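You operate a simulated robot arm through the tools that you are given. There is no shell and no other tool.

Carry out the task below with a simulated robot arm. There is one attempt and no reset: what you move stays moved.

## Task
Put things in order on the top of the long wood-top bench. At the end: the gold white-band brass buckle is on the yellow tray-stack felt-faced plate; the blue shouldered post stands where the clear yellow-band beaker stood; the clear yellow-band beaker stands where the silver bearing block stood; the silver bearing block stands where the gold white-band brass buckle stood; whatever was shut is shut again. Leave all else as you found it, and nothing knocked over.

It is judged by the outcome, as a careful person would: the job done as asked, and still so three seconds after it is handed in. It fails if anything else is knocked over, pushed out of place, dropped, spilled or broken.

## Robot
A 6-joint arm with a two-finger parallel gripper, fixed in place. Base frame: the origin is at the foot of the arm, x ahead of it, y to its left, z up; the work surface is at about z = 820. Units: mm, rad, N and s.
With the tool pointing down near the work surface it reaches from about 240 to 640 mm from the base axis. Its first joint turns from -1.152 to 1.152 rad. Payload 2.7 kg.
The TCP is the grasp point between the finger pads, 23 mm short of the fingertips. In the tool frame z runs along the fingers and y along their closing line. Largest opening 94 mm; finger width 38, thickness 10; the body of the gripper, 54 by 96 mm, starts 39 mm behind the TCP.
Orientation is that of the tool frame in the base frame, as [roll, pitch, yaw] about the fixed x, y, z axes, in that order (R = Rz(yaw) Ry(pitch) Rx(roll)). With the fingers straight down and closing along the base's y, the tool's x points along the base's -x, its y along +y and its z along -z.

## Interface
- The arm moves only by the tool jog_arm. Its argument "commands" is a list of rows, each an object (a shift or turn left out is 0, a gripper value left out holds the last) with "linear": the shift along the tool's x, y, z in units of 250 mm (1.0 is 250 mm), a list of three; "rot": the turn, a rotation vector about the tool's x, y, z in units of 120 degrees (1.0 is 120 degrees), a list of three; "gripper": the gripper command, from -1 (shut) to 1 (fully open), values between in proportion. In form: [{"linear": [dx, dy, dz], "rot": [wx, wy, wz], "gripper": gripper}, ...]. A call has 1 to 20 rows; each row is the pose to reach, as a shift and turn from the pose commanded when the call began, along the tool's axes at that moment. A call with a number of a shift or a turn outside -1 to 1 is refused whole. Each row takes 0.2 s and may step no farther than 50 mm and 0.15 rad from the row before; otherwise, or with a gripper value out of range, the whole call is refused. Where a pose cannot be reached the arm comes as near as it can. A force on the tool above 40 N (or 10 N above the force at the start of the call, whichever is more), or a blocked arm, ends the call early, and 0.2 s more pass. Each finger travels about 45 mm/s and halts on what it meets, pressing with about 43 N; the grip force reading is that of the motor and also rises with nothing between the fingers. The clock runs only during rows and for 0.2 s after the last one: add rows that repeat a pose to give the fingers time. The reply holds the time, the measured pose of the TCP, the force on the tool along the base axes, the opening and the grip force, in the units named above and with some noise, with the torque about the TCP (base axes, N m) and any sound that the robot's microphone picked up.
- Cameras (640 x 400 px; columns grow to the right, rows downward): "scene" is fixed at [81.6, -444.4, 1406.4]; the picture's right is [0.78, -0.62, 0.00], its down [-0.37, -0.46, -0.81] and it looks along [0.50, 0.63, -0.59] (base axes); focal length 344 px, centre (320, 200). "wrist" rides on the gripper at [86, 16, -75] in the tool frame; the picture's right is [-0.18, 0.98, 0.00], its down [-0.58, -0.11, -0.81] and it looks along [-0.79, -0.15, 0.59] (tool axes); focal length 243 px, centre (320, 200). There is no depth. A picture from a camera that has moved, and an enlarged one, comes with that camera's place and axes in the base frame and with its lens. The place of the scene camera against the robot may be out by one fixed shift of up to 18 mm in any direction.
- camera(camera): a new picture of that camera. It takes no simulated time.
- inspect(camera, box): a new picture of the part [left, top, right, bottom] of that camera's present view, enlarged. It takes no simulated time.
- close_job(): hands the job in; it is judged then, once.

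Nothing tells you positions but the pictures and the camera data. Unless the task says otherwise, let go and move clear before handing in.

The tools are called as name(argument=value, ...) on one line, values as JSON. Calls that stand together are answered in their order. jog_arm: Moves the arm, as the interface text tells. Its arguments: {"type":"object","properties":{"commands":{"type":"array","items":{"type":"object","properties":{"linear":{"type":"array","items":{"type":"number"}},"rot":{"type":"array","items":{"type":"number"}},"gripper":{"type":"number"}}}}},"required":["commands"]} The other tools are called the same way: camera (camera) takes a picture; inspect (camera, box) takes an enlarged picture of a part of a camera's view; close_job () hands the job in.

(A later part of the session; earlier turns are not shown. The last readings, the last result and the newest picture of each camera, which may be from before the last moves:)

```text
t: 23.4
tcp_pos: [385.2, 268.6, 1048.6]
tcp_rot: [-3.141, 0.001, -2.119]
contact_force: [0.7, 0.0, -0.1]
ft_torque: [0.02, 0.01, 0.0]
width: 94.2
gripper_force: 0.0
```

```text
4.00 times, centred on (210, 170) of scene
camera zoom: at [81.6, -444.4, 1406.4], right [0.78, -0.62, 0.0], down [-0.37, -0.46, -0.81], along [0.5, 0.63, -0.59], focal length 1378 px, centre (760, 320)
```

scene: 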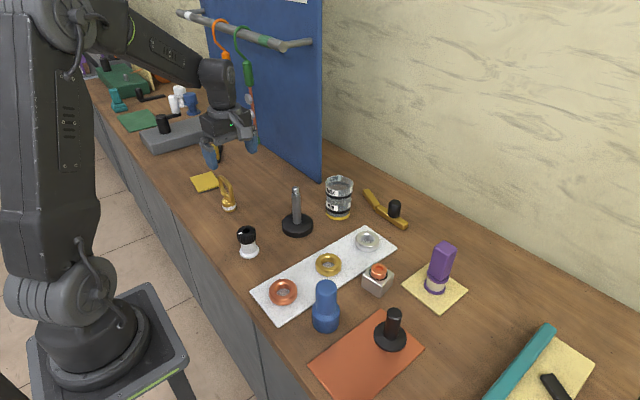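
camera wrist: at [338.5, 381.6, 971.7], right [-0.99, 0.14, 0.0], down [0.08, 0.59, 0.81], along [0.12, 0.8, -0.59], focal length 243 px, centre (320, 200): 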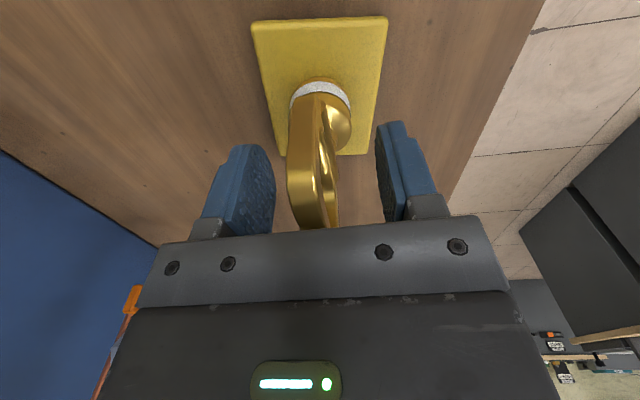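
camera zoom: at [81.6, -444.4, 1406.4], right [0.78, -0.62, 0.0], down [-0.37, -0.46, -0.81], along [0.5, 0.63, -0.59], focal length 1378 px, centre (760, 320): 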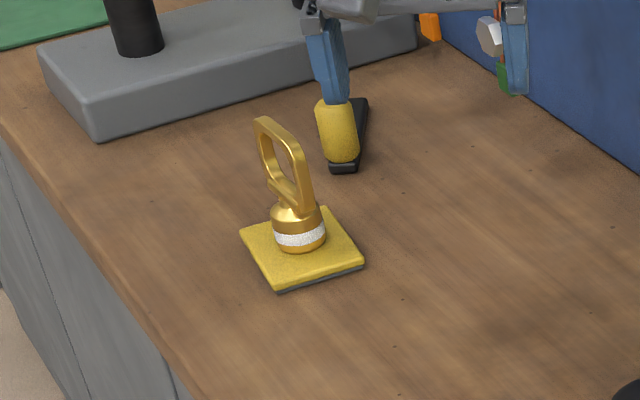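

The buckle is stable on the plate. I continue toward the silver block.

jog_arm(commands=[{"linear": [0.122, -0.105, 0], "rot": [0, 0, 0.056], "gripper": 1}, {"linear": [0.245, -0.21, 0], "rot": [0, 0, 0.112], "gripper": 1}, {"linear": [0.367, -0.316, 0], "rot": [0, 0, 0.168], "gripper": 1}, {"linear": [0.49, -0.421, 0], "rot": [0, 0, 0.224], "gripper": 1}, {"linear": [0.612, -0.526, 0], "rot": [0, 0, 0.28], "gripper": 1}])

jog_arm(commands=[{"linear": [0.055, -0.155, 0], "rot": [0, 0, 0.05], "gripper": 1}, {"linear": [0.11, -0.31, 0], "rot": [0, 0, 0.1], "gripper": 1}, {"linear": [0.165, -0.466, 0], "rot": [0, 0, 0.15], "gripper": 1}, {"linear": [0.22, -0.62, 0], "rot": [0, 0, 0.21], "gripper": 1}, {"linear": [0.22, -0.777, 0], "rot": [0, 0, 0.21], "gripper": 1}])

camera(camera="wrist")

inspect(camera="wrist", box=[160, 0, 480, 200])

camera(camera="scene")

```text
t: 24.6
tcp_pos: [417.4, 70.3, 1049.0]
tcp_rot: [3.141, 0.0, -2.705]
contact_force: [-0.8, -0.8, 0.1]
ft_torque: [0.0, 0.0, 0.0]
width: 93.8
gripper_force: 0.1
```

```text
t: 25.8
tcp_pos: [449.4, -128.3, 1046.1]
tcp_rot: [-3.141, 0.0, 3.14]
contact_force: [0.5, -0.4, 0.0]
ft_torque: [0.02, -0.02, 0.03]
width: 93.9
gripper_force: 0.0
```

```text
taken
camera wrist: at [363.7, -111.3, 1119.2], right [0.19, 0.98, 0.0], down [0.58, -0.11, 0.81], along [0.79, -0.15, -0.59], focal length 243 px, centre (320, 200)
```

wrist: 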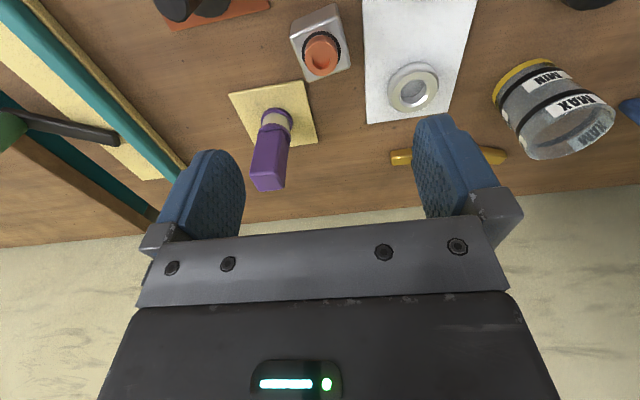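

```text
2.00 times, centred on (320, 100) of wrist
camera zoom: at [363.7, -111.3, 1119.2], right [0.19, 0.98, 0.0], down [0.58, -0.11, 0.81], along [0.79, -0.15, -0.59], focal length 485 px, centre (320, 400)
```

zoom: 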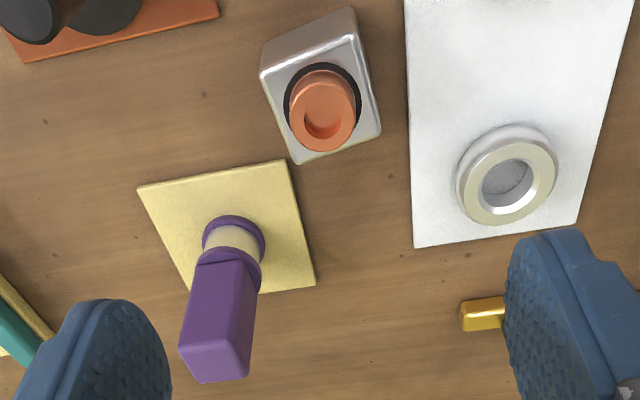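

```text
taken
```

scene: 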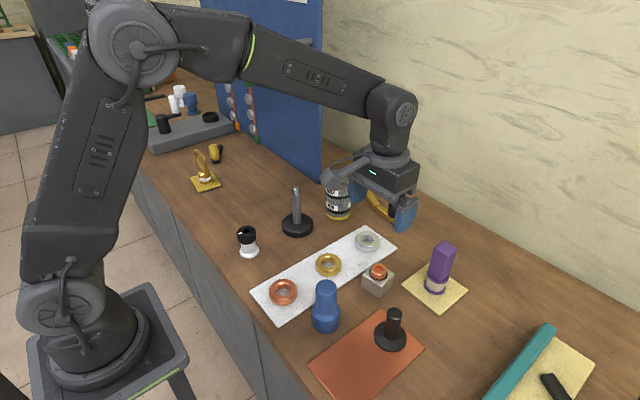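

inspect(camera="wrist", box=[270, 0, 370, 90])

inspect(camera="scene", box=[340, 240, 420, 310])

```text
4.44 times, centred on (320, 45) of wrist
camera zoom: at [363.7, -111.3, 1119.2], right [0.19, 0.98, 0.0], down [0.58, -0.11, 0.81], along [0.79, -0.15, -0.59], focal length 1078 px, centre (320, 889)
```

zoom: 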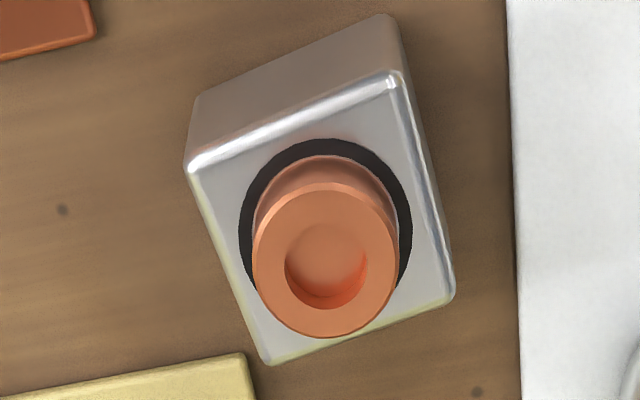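

```text
5.71 times, centred on (380, 275) of scene
camera zoom: at [81.6, -444.4, 1406.4], right [0.78, -0.62, 0.0], down [-0.37, -0.46, -0.81], along [0.5, 0.63, -0.59], focal length 1969 px, centre (-23, -229)
```

zoom: 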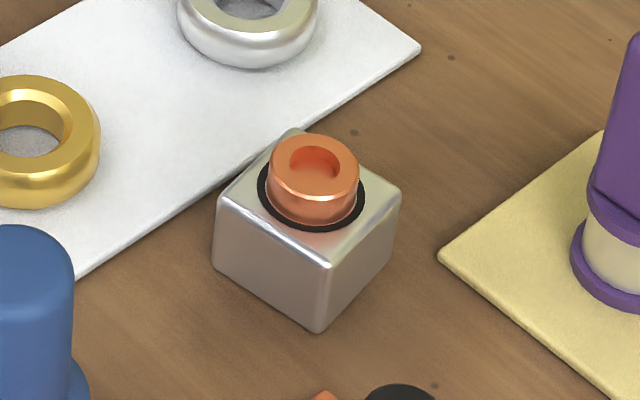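

The silver block is a ~46 mm cube, 39 mm tall, centred near (470, −129.5) and rotated about 9°. I'll align the closing line to its x-ish faces so the fingers stay clear of the neighbouring plates, and recheck from lower down.

jog_arm(commands=[{"linear": [-0.01, 0, 0], "rot": [0, 0, 0.067], "gripper": 1}, {"linear": [-0.02, 0, 0], "rot": [0, 0, 0.134], "gripper": 1}, {"linear": [-0.03, 0, 0], "rot": [0, 0, 0.201], "gripper": 1}, {"linear": [-0.04, 0, 0], "rot": [0, 0, 0.268], "gripper": 1}, {"linear": [-0.05, 0, 0], "rot": [0, 0, 0.336], "gripper": 0.7}, {"linear": [-0.06, 0, 0], "rot": [0, 0, 0.403], "gripper": 0.5}, {"linear": [-0.07, 0, 0], "rot": [0, 0, 0.47], "gripper": 0.5}, {"linear": [-0.08, -0.003, 0], "rot": [0, 0, 0.537], "gripper": 0.5}, {"linear": [-0.0824, -0.005, 0], "rot": [0, 0, 0.604], "gripper": 0.5}, {"linear": [-0.0824, -0.005, 0], "rot": [0, 0, 0.672], "gripper": 0.5}])

jog_arm(commands=[{"linear": [0, 0, 0.12], "gripper": 0.5}, {"linear": [0, 0, 0.24], "gripper": 0.5}, {"linear": [0, 0, 0.34], "gripper": 0.5}, {"linear": [0, 0, 0.34], "gripper": 0.5}])

camera(camera="wrist")

inspect(camera="wrist", box=[240, 0, 400, 130])

inspect(camera="scene", box=[300, 180, 480, 320])

```text
t: 28.0
tcp_pos: [469.9, -129.9, 1046.5]
tcp_rot: [-3.14, 0.0, 1.732]
contact_force: [0.1, -0.1, 0.3]
ft_torque: [0.01, -0.03, 0.0]
width: 70.8
gripper_force: 0.2
```

```text
t: 29.0
tcp_pos: [470.5, -130.5, 962.5]
tcp_rot: [-3.141, 0.0, 1.733]
contact_force: [-0.8, 0.2, 0.4]
ft_torque: [0.01, 0.0, -0.05]
width: 70.6
gripper_force: 0.2
```

```text
taken
camera wrist: at [473.1, -41.4, 1036.5], right [1.0, -0.02, 0.0], down [-0.01, -0.59, 0.81], along [-0.02, -0.81, -0.59], focal length 243 px, centre (320, 200)
```

wrist: 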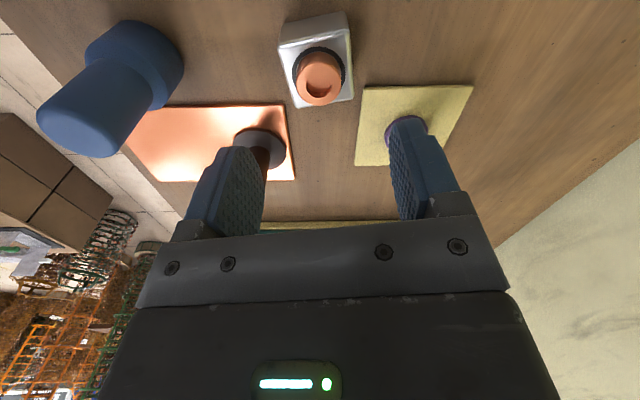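

```text
3.08 times, centred on (320, 65) of wrist
camera zoom: at [473.1, -41.4, 1036.5], right [1.0, -0.02, 0.0], down [-0.01, -0.59, 0.81], along [-0.02, -0.81, -0.59], focal length 746 px, centre (320, 615)
```

zoom: 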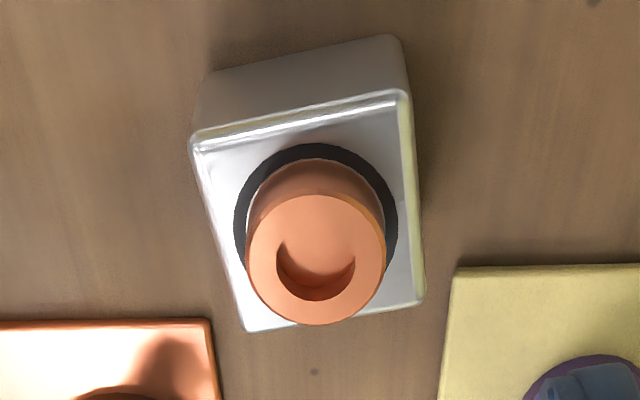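

```text
2.86 times, centred on (390, 250) of scene
camera zoom: at [81.6, -444.4, 1406.4], right [0.78, -0.62, 0.0], down [-0.37, -0.46, -0.81], along [0.5, 0.63, -0.59], focal length 984 px, centre (120, 57)
```

zoom: 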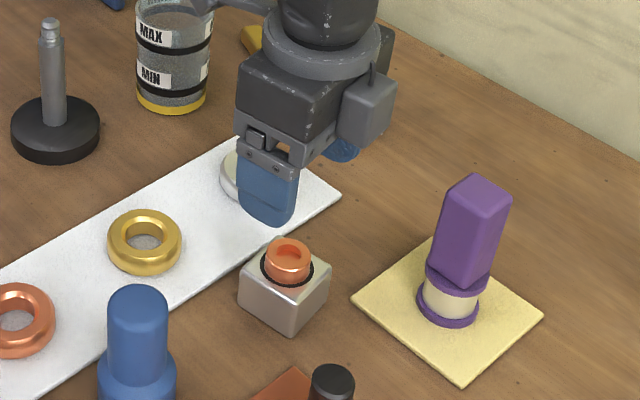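

The tool is aligned over the block (centre ≈ (470.3, −129.3), bushing top ≈ z 872). I descend to grip the cube's sides with the palm clear of the bushing.

jog_arm(commands=[{"linear": [0, 0.002, 0.12], "gripper": 0.5}, {"linear": [0, 0.002, 0.24], "gripper": 0.5}, {"linear": [0, 0.002, 0.34], "gripper": 0.5}, {"linear": [0, 0.002, 0.41], "gripper": 0.5}, {"linear": [0, 0.002, 0.45], "gripper": 0.5}, {"linear": [0, 0.002, 0.45], "gripper": 0.5}])

camera(camera="wrist")

inspect(camera="scene", box=[300, 200, 480, 340])

```text
t: 30.4
tcp_pos: [471.4, -130.6, 848.1]
tcp_rot: [3.141, -0.001, 1.734]
contact_force: [0.4, 0.3, 0.1]
ft_torque: [0.03, 0.02, -0.02]
width: 70.3
gripper_force: 0.1
```

```text
taken
camera wrist: at [473.4, -41.8, 923.0], right [1.0, -0.02, 0.0], down [-0.01, -0.59, 0.81], along [-0.02, -0.81, -0.59], focal length 243 px, centre (320, 200)
```

wrist: 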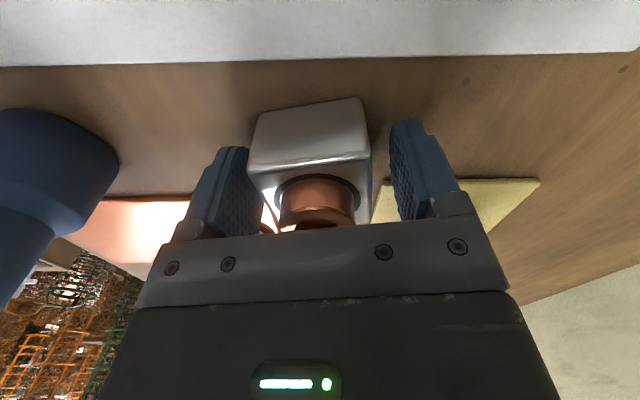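

```text
2.86 times, centred on (390, 270) of scene
camera zoom: at [81.6, -444.4, 1406.4], right [0.78, -0.62, 0.0], down [-0.37, -0.46, -0.81], along [0.5, 0.63, -0.59], focal length 984 px, centre (120, 0)
```

zoom: 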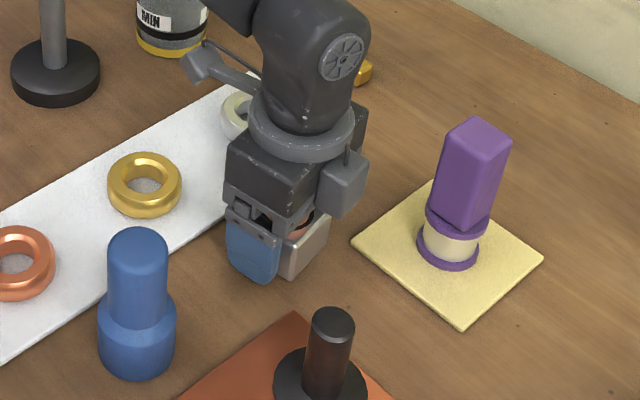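

jog_arm(commands=[{"gripper": 0.2}, {"gripper": -0.1}, {"gripper": -0.5}, {"gripper": -1}, {"gripper": -1}, {"gripper": -1}])

jog_arm(commands=[{"linear": [0, 0, -0.02], "gripper": -1}, {"linear": [0, 0, -0.08], "gripper": -1}, {"linear": [0, 0, -0.2], "gripper": -1}, {"linear": [0, 0, -0.36], "gripper": -1}, {"linear": [0, 0, -0.5], "gripper": -1}])

camera(camera="wrist")

camera(camera="scene")

```text
t: 31.8
tcp_pos: [471.5, -129.5, 849.6]
tcp_rot: [-3.142, 0.0, 1.733]
contact_force: [-1.0, -0.5, -0.5]
ft_torque: [0.0, 0.11, 0.03]
width: 49.7
gripper_force: 42.9
```

```text
t: 33.0
tcp_pos: [469.6, -131.3, 977.3]
tcp_rot: [-3.141, 0.001, 1.733]
contact_force: [-0.5, 0.4, -4.3]
ft_torque: [-0.02, 0.0, -0.01]
width: 49.8
gripper_force: 43.3
```

```text
taken
camera wrist: at [472.6, -42.2, 1050.1], right [1.0, -0.02, 0.0], down [-0.01, -0.59, 0.81], along [-0.02, -0.81, -0.59], focal length 243 px, centre (320, 200)
```

wrist: 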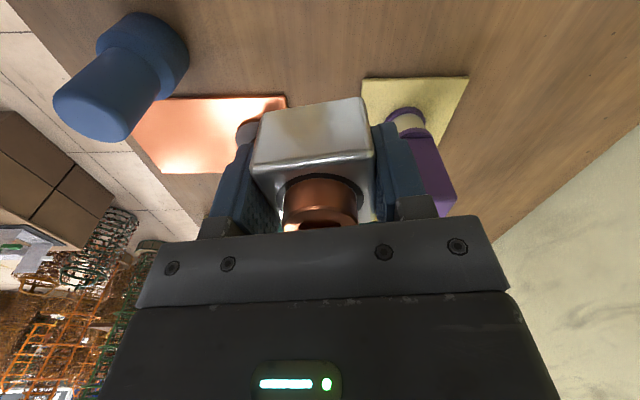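

```text
taken
```

scene: 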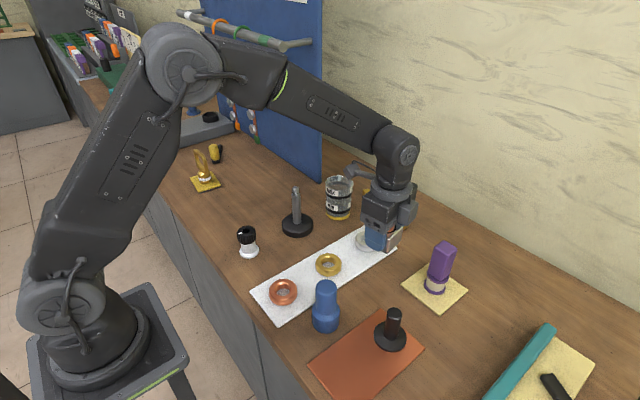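

The block is held cleanly. I raise it above the tall grey post and carry it toward the buckle's old spot at (350, 309.5), turning the wrist 90° on the way.

jog_arm(commands=[{"linear": [0, 0, -0.12], "gripper": -1}, {"linear": [0, 0, -0.22], "gripper": -1}])

jog_arm(commands=[{"linear": [0.151, -0.016, 0], "rot": [0, 0, -0.0625], "gripper": -1}, {"linear": [0.302, -0.032, 0], "rot": [0, 0, -0.125], "gripper": -1}, {"linear": [0.453, -0.048, 0], "rot": [0, 0, -0.1875], "gripper": -1}, {"linear": [0.605, -0.063, 0], "rot": [0, 0, -0.25], "gripper": -1}, {"linear": [0.756, -0.079, 0], "rot": [0, 0, -0.3125], "gripper": -1}, {"linear": [0.907, -0.095, 0], "rot": [0, 0, -0.375], "gripper": -1}])

jog_arm(commands=[{"linear": [0.118, 0.096, 0], "rot": [0, 0, -0.0625], "gripper": -1}, {"linear": [0.236, 0.191, 0], "rot": [0, 0, -0.125], "gripper": -1}, {"linear": [0.354, 0.287, 0], "rot": [0, 0, -0.1875], "gripper": -1}, {"linear": [0.473, 0.383, 0], "rot": [0, 0, -0.25], "gripper": -1}, {"linear": [0.591, 0.478, 0], "rot": [0, 0, -0.3125], "gripper": -1}, {"linear": [0.709, 0.574, 0], "rot": [0, 0, -0.375], "gripper": -1}, {"linear": [0.709, 0.574, 0], "rot": [0, 0, -0.375], "gripper": -1}])

camera(camera="wrist")

camera(camera="scene")

```text
t: 33.6
tcp_pos: [470.5, -130.8, 1030.1]
tcp_rot: [3.141, 0.001, 1.734]
contact_force: [-0.4, 0.1, -2.0]
ft_torque: [-0.03, 0.03, 0.0]
width: 49.9
gripper_force: 43.0
```

```text
t: 35.0
tcp_pos: [409.9, 91.0, 1030.3]
tcp_rot: [-3.141, 0.0, 2.519]
contact_force: [0.3, 0.1, -3.3]
ft_torque: [-0.01, -0.02, -0.05]
width: 49.6
gripper_force: 42.9
```

```text
t: 36.6
tcp_pos: [350.1, 313.9, 1026.5]
tcp_rot: [3.141, -0.001, -2.977]
contact_force: [0.4, 0.7, -3.2]
ft_torque: [0.03, 0.0, 0.03]
width: 50.1
gripper_force: 42.5
```

```text
taken
camera wrist: at [261.8, 314.2, 1101.1], right [0.02, 1.0, 0.0], down [0.59, -0.01, 0.81], along [0.81, -0.02, -0.59], focal length 243 px, centre (320, 200)
```

wrist: 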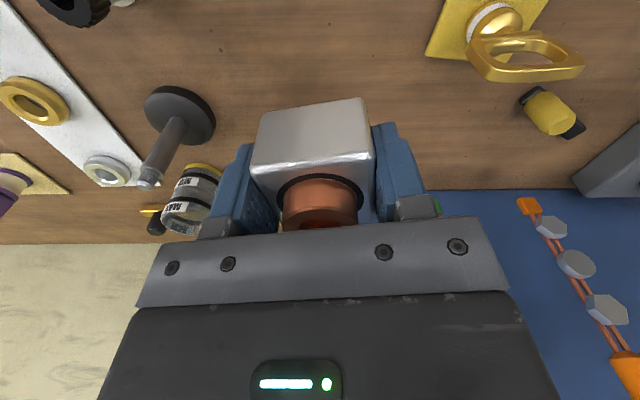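

```text
taken
```

scene: 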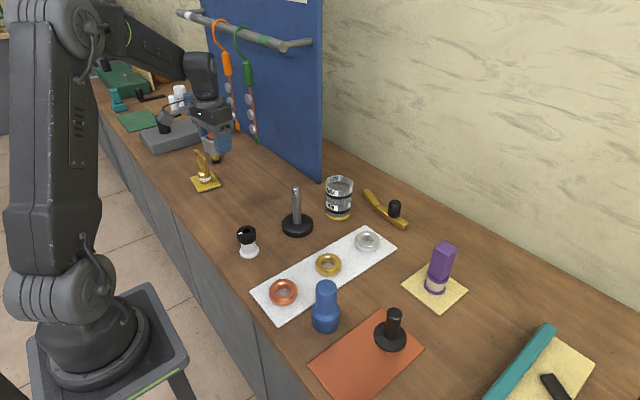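

jog_arm(commands=[{"linear": [0, 0, 0], "gripper": -1}])

jog_arm(commands=[{"linear": [0, 0, 0], "gripper": -1}])

```text
t: 37.0
tcp_pos: [349.2, 312.7, 1027.3]
tcp_rot: [3.14, 0.0, -2.98]
contact_force: [-0.1, 0.0, -2.8]
ft_torque: [-0.01, -0.02, 0.01]
width: 49.7
gripper_force: 42.8
```

```text
t: 37.4
tcp_pos: [349.5, 311.9, 1028.2]
tcp_rot: [3.141, 0.0, -2.98]
contact_force: [-0.1, 0.0, -2.9]
ft_torque: [0.0, 0.0, 0.0]
width: 49.8
gripper_force: 42.9
```

The pose has settled at about (349.5, 312, 1028). I nudge to the buckle's old spot and descend close to the bench.

jog_arm(commands=[{"linear": [-0.004, -0.009, 0.12], "gripper": -1}, {"linear": [-0.004, -0.009, 0.28], "gripper": -1}, {"linear": [-0.004, -0.009, 0.44], "gripper": -1}, {"linear": [-0.004, -0.009, 0.58], "gripper": -1}, {"linear": [-0.004, -0.009, 0.66], "gripper": -1}, {"linear": [-0.004, -0.009, 0.69], "gripper": -1}, {"linear": [-0.004, -0.009, 0.69], "gripper": -1}])

camera(camera="wrist")

inspect(camera="scene", box=[170, 140, 290, 230])

```text
t: 39.0
tcp_pos: [353.6, 309.0, 857.0]
tcp_rot: [3.14, 0.001, -2.98]
contact_force: [-0.4, -0.4, -3.2]
ft_torque: [0.0, 0.01, -0.01]
width: 49.8
gripper_force: 43.4
```

```text
taken
camera wrist: at [264.7, 309.6, 931.4], right [0.02, 1.0, 0.0], down [0.59, -0.01, 0.81], along [0.81, -0.02, -0.59], focal length 243 px, centre (320, 200)
```

wrist: 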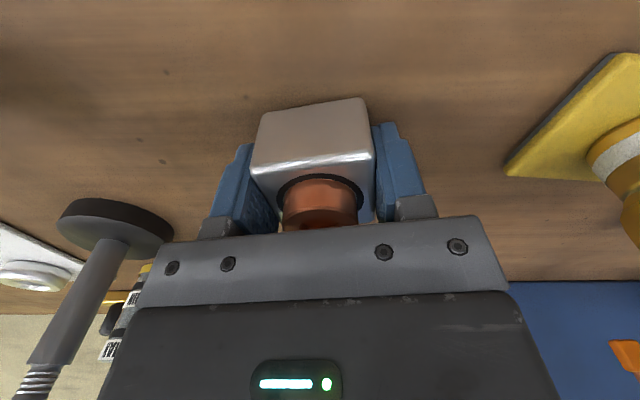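

```text
4.44 times, centred on (230, 185) of scene
camera zoom: at [81.6, -444.4, 1406.4], right [0.78, -0.62, 0.0], down [-0.37, -0.46, -0.81], along [0.5, 0.63, -0.59], focal length 1531 px, centre (720, 267)
```

zoom: 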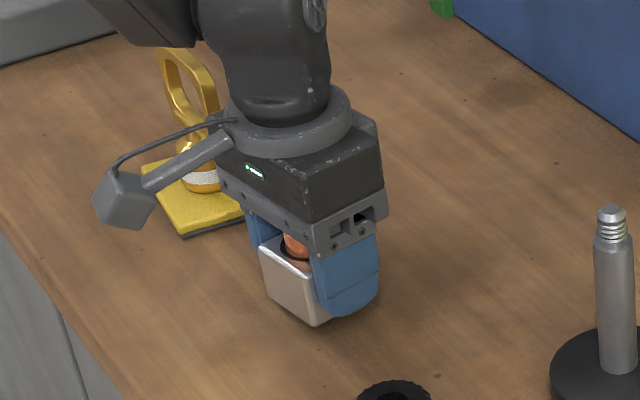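

jog_arm(commands=[{"linear": [0, 0, 0], "gripper": -1}])

jog_arm(commands=[{"linear": [0, 0, 0], "gripper": -1}])

```text
t: 39.4
tcp_pos: [352.4, 307.5, 857.1]
tcp_rot: [-3.141, -0.001, -2.978]
contact_force: [0.0, 0.5, -2.7]
ft_torque: [-0.01, 0.04, 0.01]
width: 49.7
gripper_force: 42.9
```

```text
t: 39.8
tcp_pos: [351.8, 306.3, 858.0]
tcp_rot: [3.142, 0.001, -2.98]
contact_force: [0.0, 0.2, -2.9]
ft_torque: [0.01, 0.01, 0.01]
width: 49.9
gripper_force: 42.6
```

jog_arm(commands=[{"linear": [0.003, 0.008, 0.01], "gripper": -1}, {"linear": [0.003, 0.008, 0.02], "gripper": -1}, {"linear": [0.003, 0.008, 0.02], "gripper": -1}])

jog_arm(commands=[{"linear": [0, 0, 0.005], "gripper": -1}, {"linear": [0, 0, 0.008], "gripper": -1}, {"linear": [0, 0, 0.008], "gripper": -1}])

```text
t: 40.6
tcp_pos: [350.5, 310.6, 851.8]
tcp_rot: [-3.141, 0.0, -2.98]
contact_force: [-0.6, -0.1, -3.3]
ft_torque: [-0.03, 0.03, -0.04]
width: 50.0
gripper_force: 42.8
```

```text
t: 41.4
tcp_pos: [351.2, 309.6, 849.8]
tcp_rot: [-3.14, 0.0, -2.979]
contact_force: [-0.4, -0.7, -2.8]
ft_torque: [-0.02, -0.01, 0.02]
width: 49.8
gripper_force: 43.1
```

jog_arm(commands=[{"linear": [0, 0, 0.003], "gripper": -1}, {"linear": [0, 0, 0.006], "gripper": -1}, {"linear": [0, 0, 0.006], "gripper": -1}])

inspect(camera="scene", box=[200, 170, 270, 220])

```text
t: 42.2
tcp_pos: [350.4, 310.0, 849.5]
tcp_rot: [-3.14, -0.002, -2.979]
contact_force: [0.4, 0.8, -0.7]
ft_torque: [-0.08, 0.07, 0.01]
width: 49.8
gripper_force: 42.4
```

```text
8.00 times, centred on (235, 195) of scene
camera zoom: at [81.6, -444.4, 1406.4], right [0.78, -0.62, 0.0], down [-0.37, -0.46, -0.81], along [0.5, 0.63, -0.59], focal length 2756 px, centre (1000, 240)
```

zoom: 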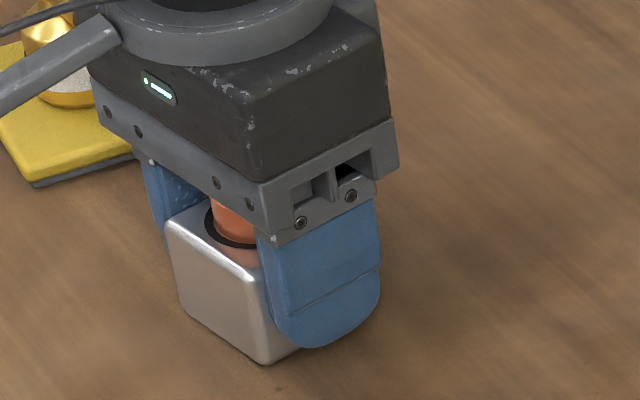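

jog_arm(commands=[{"linear": [0, 0, 0.002], "gripper": -1}, {"linear": [0, 0, 0.004], "gripper": -1}, {"linear": [0, 0, 0.004], "gripper": -1}])

jog_arm(commands=[{"gripper": 0.2}, {"gripper": 0.4}, {"gripper": 0.5}, {"gripper": 0.5}, {"gripper": 0.5}])

jog_arm(commands=[{"linear": [0, 0, -0.04], "gripper": 0.5}, {"linear": [0, 0, -0.16], "gripper": 0.5}, {"linear": [0, 0, -0.32], "gripper": 0.7}, {"linear": [0, 0, -0.5], "gripper": 1}, {"linear": [0, 0, -0.68], "gripper": 1}])

camera(camera="wrist")

camera(camera="scene")

```text
t: 43.0
tcp_pos: [350.8, 311.2, 849.2]
tcp_rot: [-3.141, 0.003, -2.979]
contact_force: [-5.5, -3.3, 22.5]
ft_torque: [-0.46, 0.73, 0.05]
width: 49.8
gripper_force: 42.9
```

```text
t: 44.2
tcp_pos: [349.8, 309.3, 848.0]
tcp_rot: [-3.141, 0.001, -2.98]
contact_force: [0.0, 0.0, -0.1]
ft_torque: [-0.02, 0.0, 0.0]
width: 70.5
gripper_force: 0.1
```

```text
t: 45.4
tcp_pos: [349.2, 312.3, 1019.8]
tcp_rot: [3.142, -0.001, -2.979]
contact_force: [0.1, 0.1, -0.1]
ft_torque: [0.03, -0.05, 0.01]
width: 93.8
gripper_force: 0.0
```

```text
taken
camera wrist: at [262.4, 314.2, 1094.5], right [0.02, 1.0, 0.0], down [0.59, -0.01, 0.81], along [0.81, -0.02, -0.59], focal length 243 px, centre (320, 200)
```

wrist: 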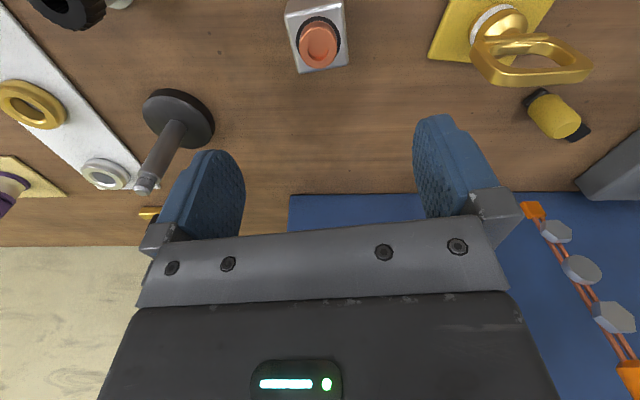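

```text
taken
```

scene: 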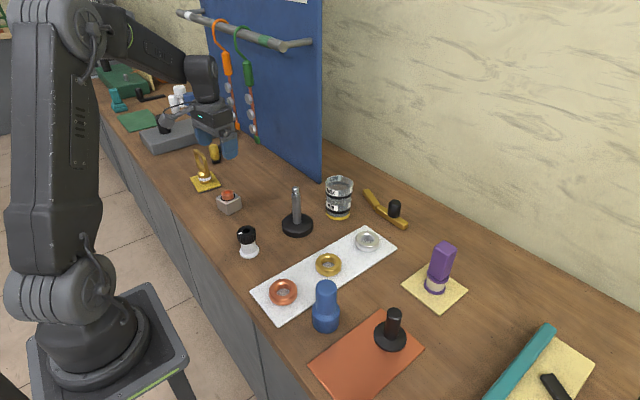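

The block now stands where the buckle stood. Next is the beaker, near (570, 100); I'll move high to look at it closely.

jog_arm(commands=[{"linear": [-0.0756, -0.14, -0.02], "rot": [0, 0, 0.012], "gripper": 1}, {"linear": [-0.151, -0.28, -0.04], "rot": [0, 0, 0.024], "gripper": 1}, {"linear": [-0.227, -0.42, -0.06], "rot": [0, 0, 0.036], "gripper": 1}, {"linear": [-0.302, -0.56, -0.08], "rot": [0, 0, 0.048], "gripper": 1}, {"linear": [-0.378, -0.7, -0.1], "rot": [0, 0, 0.06], "gripper": 1}, {"linear": [-0.453, -0.84, -0.12], "rot": [0, 0, 0.0775], "gripper": 1}, {"linear": [-0.529, -0.979, -0.12], "rot": [0, 0, 0.0775], "gripper": 1}, {"linear": [-0.529, -0.979, -0.12], "rot": [0, 0, 0.0775], "gripper": 1}])

camera(camera="wrist")

inspect(camera="wrist", box=[200, 0, 480, 190])

inspect(camera="scene", box=[300, 160, 420, 240])

inspect(camera="scene", box=[180, 140, 270, 220])

```text
t: 47.2
tcp_pos: [520.9, 90.9, 1046.9]
tcp_rot: [-3.141, 0.0, -3.141]
contact_force: [0.7, -0.2, -0.1]
ft_torque: [0.0, 0.05, 0.02]
width: 93.8
gripper_force: 0.1
```

```text
taken
camera wrist: at [435.5, 105.7, 1121.8], right [0.18, 0.98, 0.0], down [0.58, -0.11, 0.81], along [0.79, -0.15, -0.59], focal length 243 px, centre (320, 200)
```

wrist: 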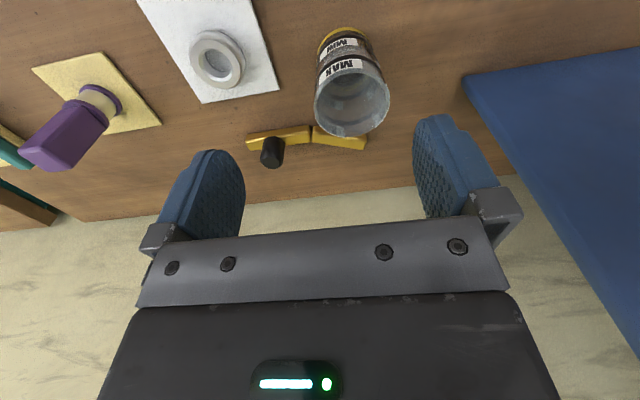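

```text
2.11 times, centred on (340, 95) of wrist
camera zoom: at [435.5, 105.7, 1121.8], right [0.18, 0.98, 0.0], down [0.58, -0.11, 0.81], along [0.79, -0.15, -0.59], focal length 511 px, centre (278, 421)
```

zoom: 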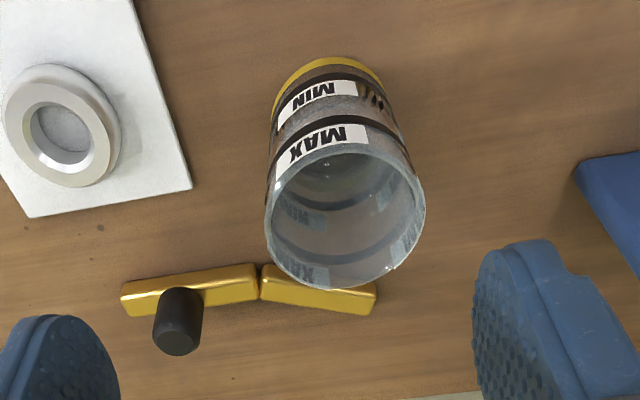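

```text
5.00 times, centred on (360, 200) of scene
camera zoom: at [81.6, -444.4, 1406.4], right [0.78, -0.62, 0.0], down [-0.37, -0.46, -0.81], along [0.5, 0.63, -0.59], focal length 1723 px, centre (120, 200)
```

zoom: 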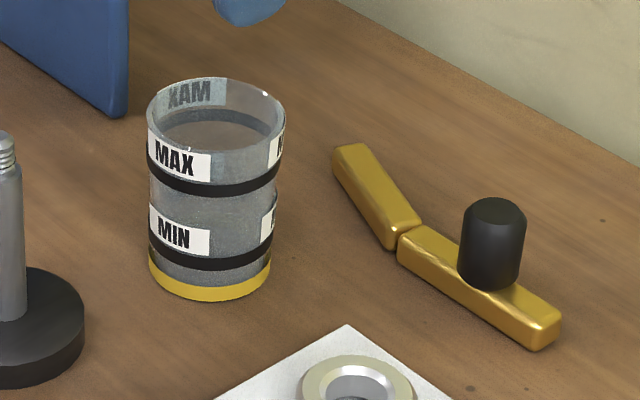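

```text
5.00 times, centred on (225, 180) of scene
camera zoom: at [81.6, -444.4, 1406.4], right [0.78, -0.62, 0.0], down [-0.37, -0.46, -0.81], along [0.5, 0.63, -0.59], focal length 1723 px, centre (795, 300)
```

zoom: 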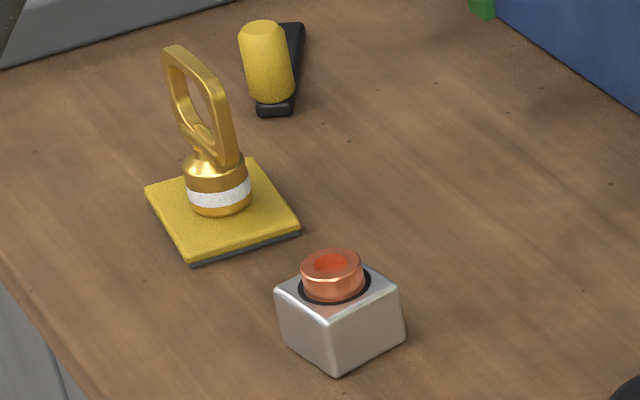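

The beaker holds some liquid and is slightly tapered, so I must keep it upright and move gently. I zoom in to measure it.

inspect(camera="wrist", box=[300, 15, 400, 145])

inspect(camera="scene", box=[310, 165, 370, 225])

```text
3.08 times, centred on (350, 80) of wrist
camera zoom: at [435.5, 105.7, 1121.8], right [0.18, 0.98, 0.0], down [0.58, -0.11, 0.81], along [0.79, -0.15, -0.59], focal length 746 px, centre (228, 569)
```

zoom: 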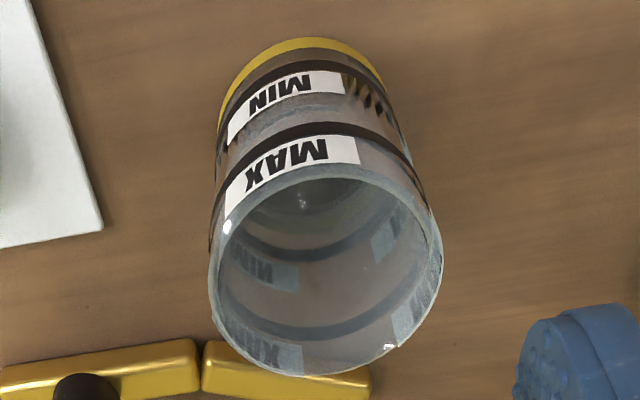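

```text
6.67 times, centred on (340, 195) of scene
camera zoom: at [81.6, -444.4, 1406.4], right [0.78, -0.62, 0.0], down [-0.37, -0.46, -0.81], along [0.5, 0.63, -0.59], focal length 2297 px, centre (187, 233)
```

zoom: 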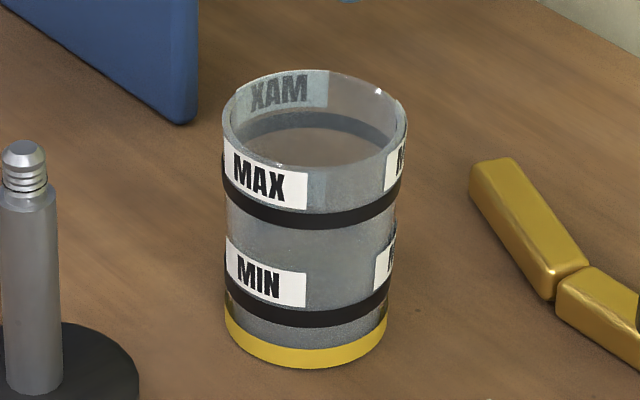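

jog_arm(commands=[{"linear": [-0.1, 0.04, 0], "gripper": 1}, {"linear": [-0.2, 0.077, 0], "gripper": 1}, {"linear": [-0.2, 0.077, 0.12], "gripper": 1}, {"linear": [-0.2, 0.077, 0.24], "gripper": 1}, {"linear": [-0.2, 0.077, 0.24], "gripper": 1}, {"linear": [-0.2, 0.077, 0.24], "gripper": 1}])

camera(camera="wrist")

inspect(camera="wrist", box=[240, 0, 400, 130])

inspect(camera="scene", box=[270, 110, 420, 230])

```text
t: 48.6
tcp_pos: [571.3, 110.6, 987.3]
tcp_rot: [-3.141, -0.002, -3.141]
contact_force: [0.0, 0.5, 0.3]
ft_torque: [-0.01, 0.01, 0.02]
width: 93.9
gripper_force: 0.1
```

```text
taken
camera wrist: at [485.3, 126.3, 1061.4], right [0.18, 0.98, 0.0], down [0.58, -0.11, 0.81], along [0.79, -0.15, -0.59], focal length 243 px, centre (320, 200)
```

wrist: 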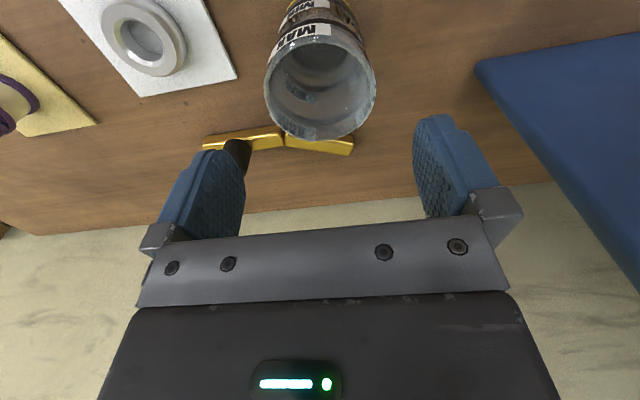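

```text
3.08 times, centred on (320, 65) of wrist
camera zoom: at [485.3, 126.3, 1061.4], right [0.18, 0.98, 0.0], down [0.58, -0.11, 0.81], along [0.79, -0.15, -0.59], focal length 746 px, centre (320, 615)
```

zoom: 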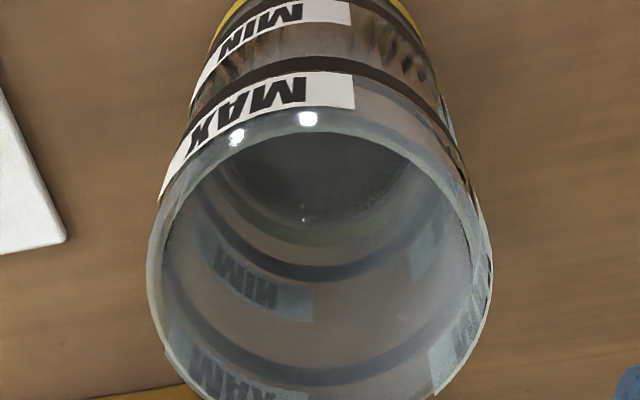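

```text
3.33 times, centred on (345, 170) of scene
camera zoom: at [81.6, -444.4, 1406.4], right [0.78, -0.62, 0.0], down [-0.37, -0.46, -0.81], along [0.5, 0.63, -0.59], focal length 1148 px, centre (237, 300)
```

zoom: 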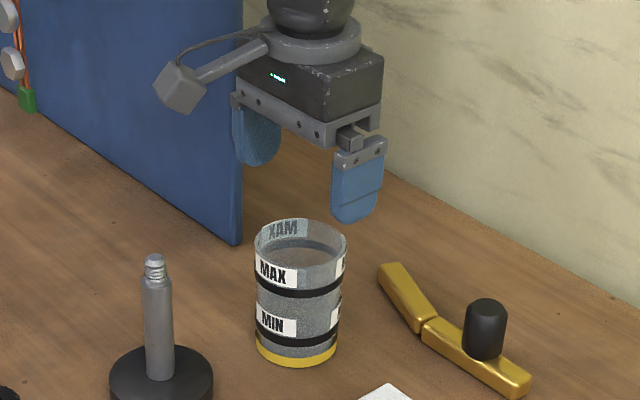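

The beaker's rim is centred right under the tool and it looks empty. I descend around it, stopping with the palm above the rim (≈ z 914).

jog_arm(commands=[{"linear": [0, 0, 0.1], "gripper": 1}, {"linear": [0, 0, 0.2], "gripper": 1}, {"linear": [0, 0, 0.29], "gripper": 1}, {"linear": [0, 0, 0.35], "gripper": 1}, {"linear": [0, 0, 0.39], "gripper": 1}, {"linear": [0, 0, 0.405], "gripper": 1}, {"linear": [0, 0, 0.405], "gripper": 1}])

camera(camera="wrist")

inspect(camera="scene", box=[280, 120, 420, 230])

```text
t: 50.2
tcp_pos: [571.2, 110.2, 885.5]
tcp_rot: [3.141, 0.0, 3.139]
contact_force: [0.0, 0.6, 0.7]
ft_torque: [-0.01, -0.02, 0.03]
width: 94.0
gripper_force: 0.0
```

```text
taken
camera wrist: at [484.7, 126.1, 959.3], right [0.18, 0.98, 0.0], down [0.58, -0.11, 0.81], along [0.79, -0.15, -0.59], focal length 243 px, centre (320, 200)
```

wrist: 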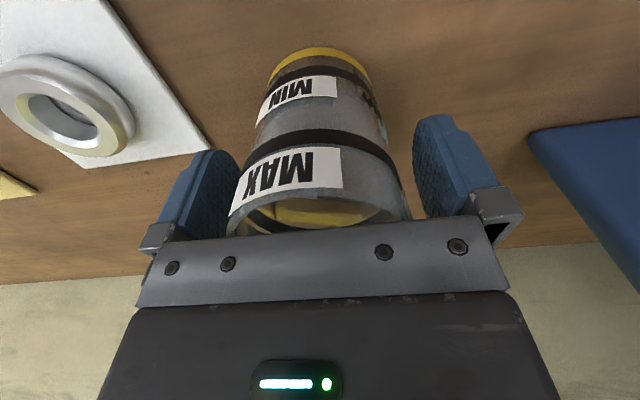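

```text
3.64 times, centred on (350, 175) of scene
camera zoom: at [81.6, -444.4, 1406.4], right [0.78, -0.62, 0.0], down [-0.37, -0.46, -0.81], along [0.5, 0.63, -0.59], focal length 1253 px, centre (211, 291)
```

zoom: 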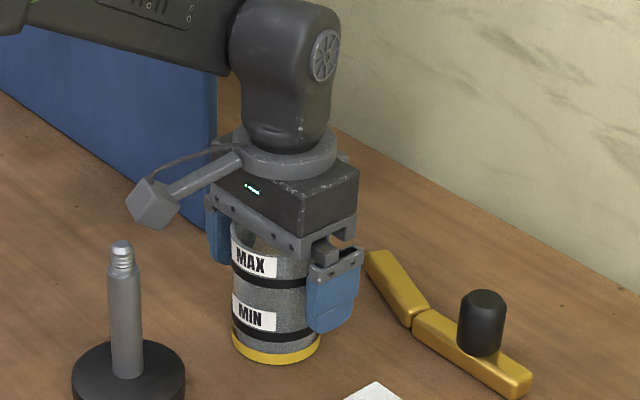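

jog_arm(commands=[{"gripper": 0.7}, {"gripper": 0.55}, {"gripper": 0.5}, {"gripper": 0.5}, {"gripper": 0.5}])

```text
t: 51.4
tcp_pos: [571.2, 109.7, 885.8]
tcp_rot: [3.14, 0.0, -3.141]
contact_force: [-0.3, 0.6, -0.7]
ft_torque: [0.01, 0.01, 0.01]
width: 70.6
gripper_force: 0.0
```

jog_arm(commands=[{"gripper": 0.47}, {"gripper": 0.44}, {"gripper": 0.41}, {"gripper": 0.41}])

```text
t: 52.4
tcp_pos: [570.5, 109.9, 884.6]
tcp_rot: [-3.142, 0.0, -3.141]
contact_force: [0.1, -0.8, -0.6]
ft_torque: [0.01, 0.02, -0.02]
width: 67.4
gripper_force: 15.2
```

jog_arm(commands=[{"gripper": 0.38}, {"gripper": 0.37}, {"gripper": 0.37}])

jog_arm(commands=[{"linear": [0, 0, -0.01], "gripper": 0.37}, {"linear": [0, 0, -0.03], "gripper": 0.37}, {"linear": [0, 0, -0.06], "gripper": 0.37}, {"linear": [0, 0, -0.1], "gripper": 0.37}, {"linear": [0, 0, -0.1], "gripper": 0.37}])

camera(camera="wrist")

inspect(camera="scene", box=[280, 120, 420, 230])

```text
t: 53.2
tcp_pos: [570.9, 109.6, 884.8]
tcp_rot: [3.14, 0.0, -3.141]
contact_force: [0.6, 0.6, 0.0]
ft_torque: [0.02, -0.04, -0.04]
width: 66.6
gripper_force: 43.4
```

```text
t: 54.4
tcp_pos: [569.6, 109.9, 911.2]
tcp_rot: [-3.141, 0.0, -3.141]
contact_force: [-0.2, 0.4, -1.0]
ft_torque: [-0.01, -0.01, -0.03]
width: 66.3
gripper_force: 42.4
```

```text
taken
camera wrist: at [484.6, 126.1, 985.7], right [0.18, 0.98, 0.0], down [0.58, -0.11, 0.81], along [0.79, -0.15, -0.59], focal length 243 px, centre (320, 200)
```

wrist: 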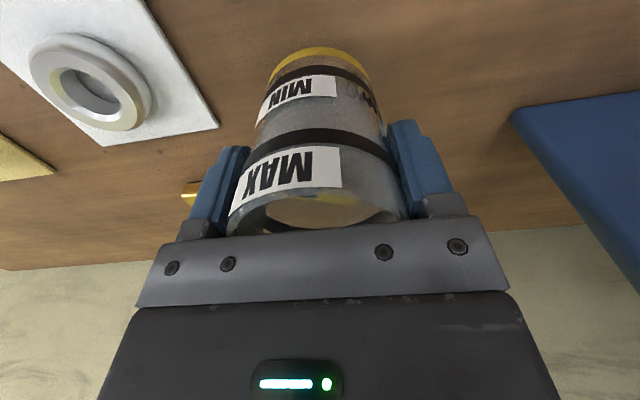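

```text
3.64 times, centred on (350, 175) of scene
camera zoom: at [81.6, -444.4, 1406.4], right [0.78, -0.62, 0.0], down [-0.37, -0.46, -0.81], along [0.5, 0.63, -0.59], focal length 1253 px, centre (211, 291)
```

zoom: 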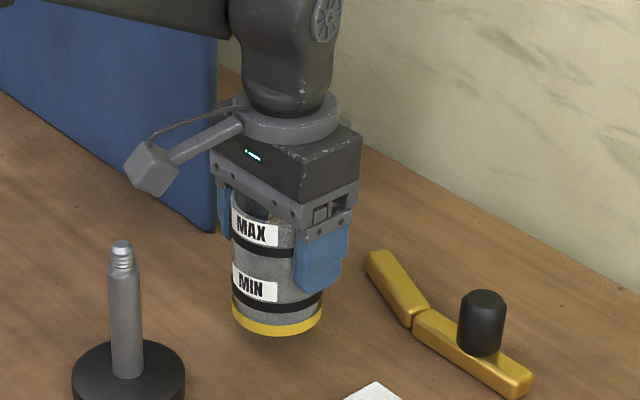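

The beaker is held level. I lift a bit more and carry it gently to where the block stood, (470.3, −129.3).

jog_arm(commands=[{"linear": [0, 0, -0.04], "gripper": 0.37}, {"linear": [0, 0, -0.09], "gripper": 0.37}, {"linear": [0, 0, -0.14], "gripper": 0.37}, {"linear": [0, 0, -0.18], "gripper": 0.37}, {"linear": [0, 0, -0.2], "gripper": 0.37}])

jog_arm(commands=[{"linear": [0.015, -0.036, 0], "gripper": 0.37}, {"linear": [0.045, -0.108, 0], "gripper": 0.37}, {"linear": [0.085, -0.203, 0], "gripper": 0.37}, {"linear": [0.13, -0.31, 0], "gripper": 0.37}, {"linear": [0.175, -0.417, 0], "gripper": 0.37}, {"linear": [0.22, -0.524, 0], "gripper": 0.37}, {"linear": [0.265, -0.631, 0], "gripper": 0.37}, {"linear": [0.31, -0.738, 0], "gripper": 0.37}, {"linear": [0.35, -0.833, 0], "gripper": 0.37}, {"linear": [0.385, -0.915, 0], "gripper": 0.37}, {"linear": [0.403, -0.958, 0], "gripper": 0.37}, {"linear": [0.403, -0.958, 0], "gripper": 0.37}, {"linear": [0.403, -0.958, 0], "gripper": 0.37}])

camera(camera="wrist")

inspect(camera="scene", box=[300, 170, 480, 320])

```text
t: 55.6
tcp_pos: [569.8, 110.1, 961.3]
tcp_rot: [-3.142, 0.001, 3.141]
contact_force: [-0.7, 0.6, -1.4]
ft_torque: [0.01, -0.02, 0.03]
width: 66.5
gripper_force: 43.1
```

```text
t: 58.4
tcp_pos: [470.5, -130.0, 961.7]
tcp_rot: [3.139, 0.0, -3.141]
contact_force: [0.2, -0.9, 0.4]
ft_torque: [0.0, -0.01, 0.01]
width: 66.6
gripper_force: 43.5
```

```text
taken
camera wrist: at [383.2, -114.4, 1035.2], right [0.18, 0.98, 0.0], down [0.58, -0.11, 0.81], along [0.79, -0.15, -0.59], focal length 243 px, centre (320, 200)
```

wrist: 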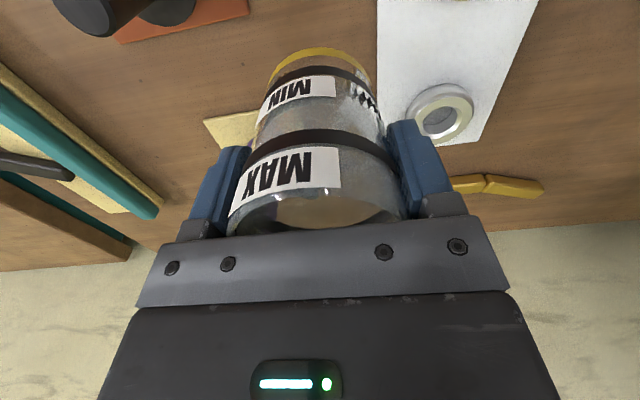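

```text
2.67 times, centred on (390, 245) of scene
camera zoom: at [81.6, -444.4, 1406.4], right [0.78, -0.62, 0.0], down [-0.37, -0.46, -0.81], along [0.5, 0.63, -0.59], focal length 919 px, centre (133, 80)
```

zoom: 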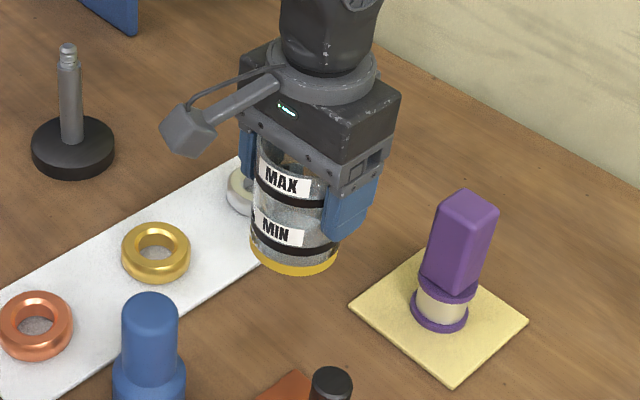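

jog_arm(commands=[{"linear": [0, 0, 0.05], "gripper": 0.37}, {"linear": [0, 0, 0.12], "gripper": 0.37}, {"linear": [0, 0, 0.19], "gripper": 0.37}, {"linear": [0, 0, 0.25], "gripper": 0.37}, {"linear": [0, 0, 0.275], "gripper": 0.37}, {"linear": [0, 0, 0.275], "gripper": 0.37}, {"linear": [0, 0, 0.275], "gripper": 0.37}])

camera(camera="wrist")

inspect(camera="scene", box=[330, 200, 450, 320])

```text
t: 60.0
tcp_pos: [468.6, -129.3, 893.1]
tcp_rot: [-3.141, -0.002, 3.14]
contact_force: [-1.1, -0.4, -0.5]
ft_torque: [0.04, -0.03, -0.01]
width: 66.2
gripper_force: 42.9
```

```text
taken
camera wrist: at [383.1, -114.0, 967.0], right [0.18, 0.98, 0.0], down [0.58, -0.11, 0.81], along [0.79, -0.15, -0.59], focal length 243 px, centre (320, 200)
```

wrist: 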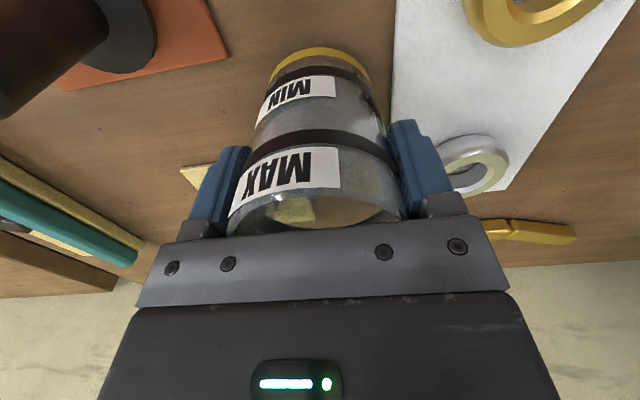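

```text
3.33 times, centred on (390, 260) of scene
camera zoom: at [81.6, -444.4, 1406.4], right [0.78, -0.62, 0.0], down [-0.37, -0.46, -0.81], along [0.5, 0.63, -0.59], focal length 1148 px, centre (87, 0)
```

zoom: 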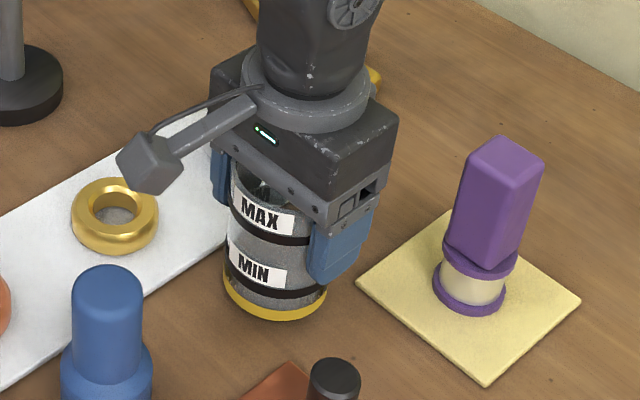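

jog_arm(commands=[{"linear": [-0.003, 0, 0.01], "gripper": 0.37}, {"linear": [-0.003, 0, 0.02], "gripper": 0.37}, {"linear": [-0.003, 0, 0.024], "gripper": 0.37}, {"linear": [-0.003, 0, 0.024], "gripper": 0.37}])

jog_arm(commands=[{"linear": [0, 0, 0.003], "gripper": 0.37}, {"linear": [0, 0, 0.006], "gripper": 0.37}, {"linear": [0, 0, 0.006], "gripper": 0.37}])

```text
t: 61.0
tcp_pos: [471.7, -130.0, 885.6]
tcp_rot: [-3.142, 0.0, 3.141]
contact_force: [0.1, -0.3, -1.8]
ft_torque: [-0.03, -0.02, -0.03]
width: 66.5
gripper_force: 43.2
```

```text
t: 61.8
tcp_pos: [471.7, -130.4, 885.6]
tcp_rot: [-3.141, 0.0, 3.141]
contact_force: [0.3, -0.3, -0.2]
ft_torque: [0.0, -0.01, 0.01]
width: 66.3
gripper_force: 42.9
```

jog_arm(commands=[{"linear": [0, 0, 0.003], "gripper": 0.37}, {"linear": [0, 0, 0.005], "gripper": 0.37}, {"linear": [0, 0, 0.005], "gripper": 0.37}])

```text
t: 62.6
tcp_pos: [469.6, -131.1, 884.9]
tcp_rot: [-3.141, 0.001, 3.141]
contact_force: [-3.6, 0.8, 15.7]
ft_torque: [0.11, 0.37, -0.06]
width: 66.5
gripper_force: 43.0
```

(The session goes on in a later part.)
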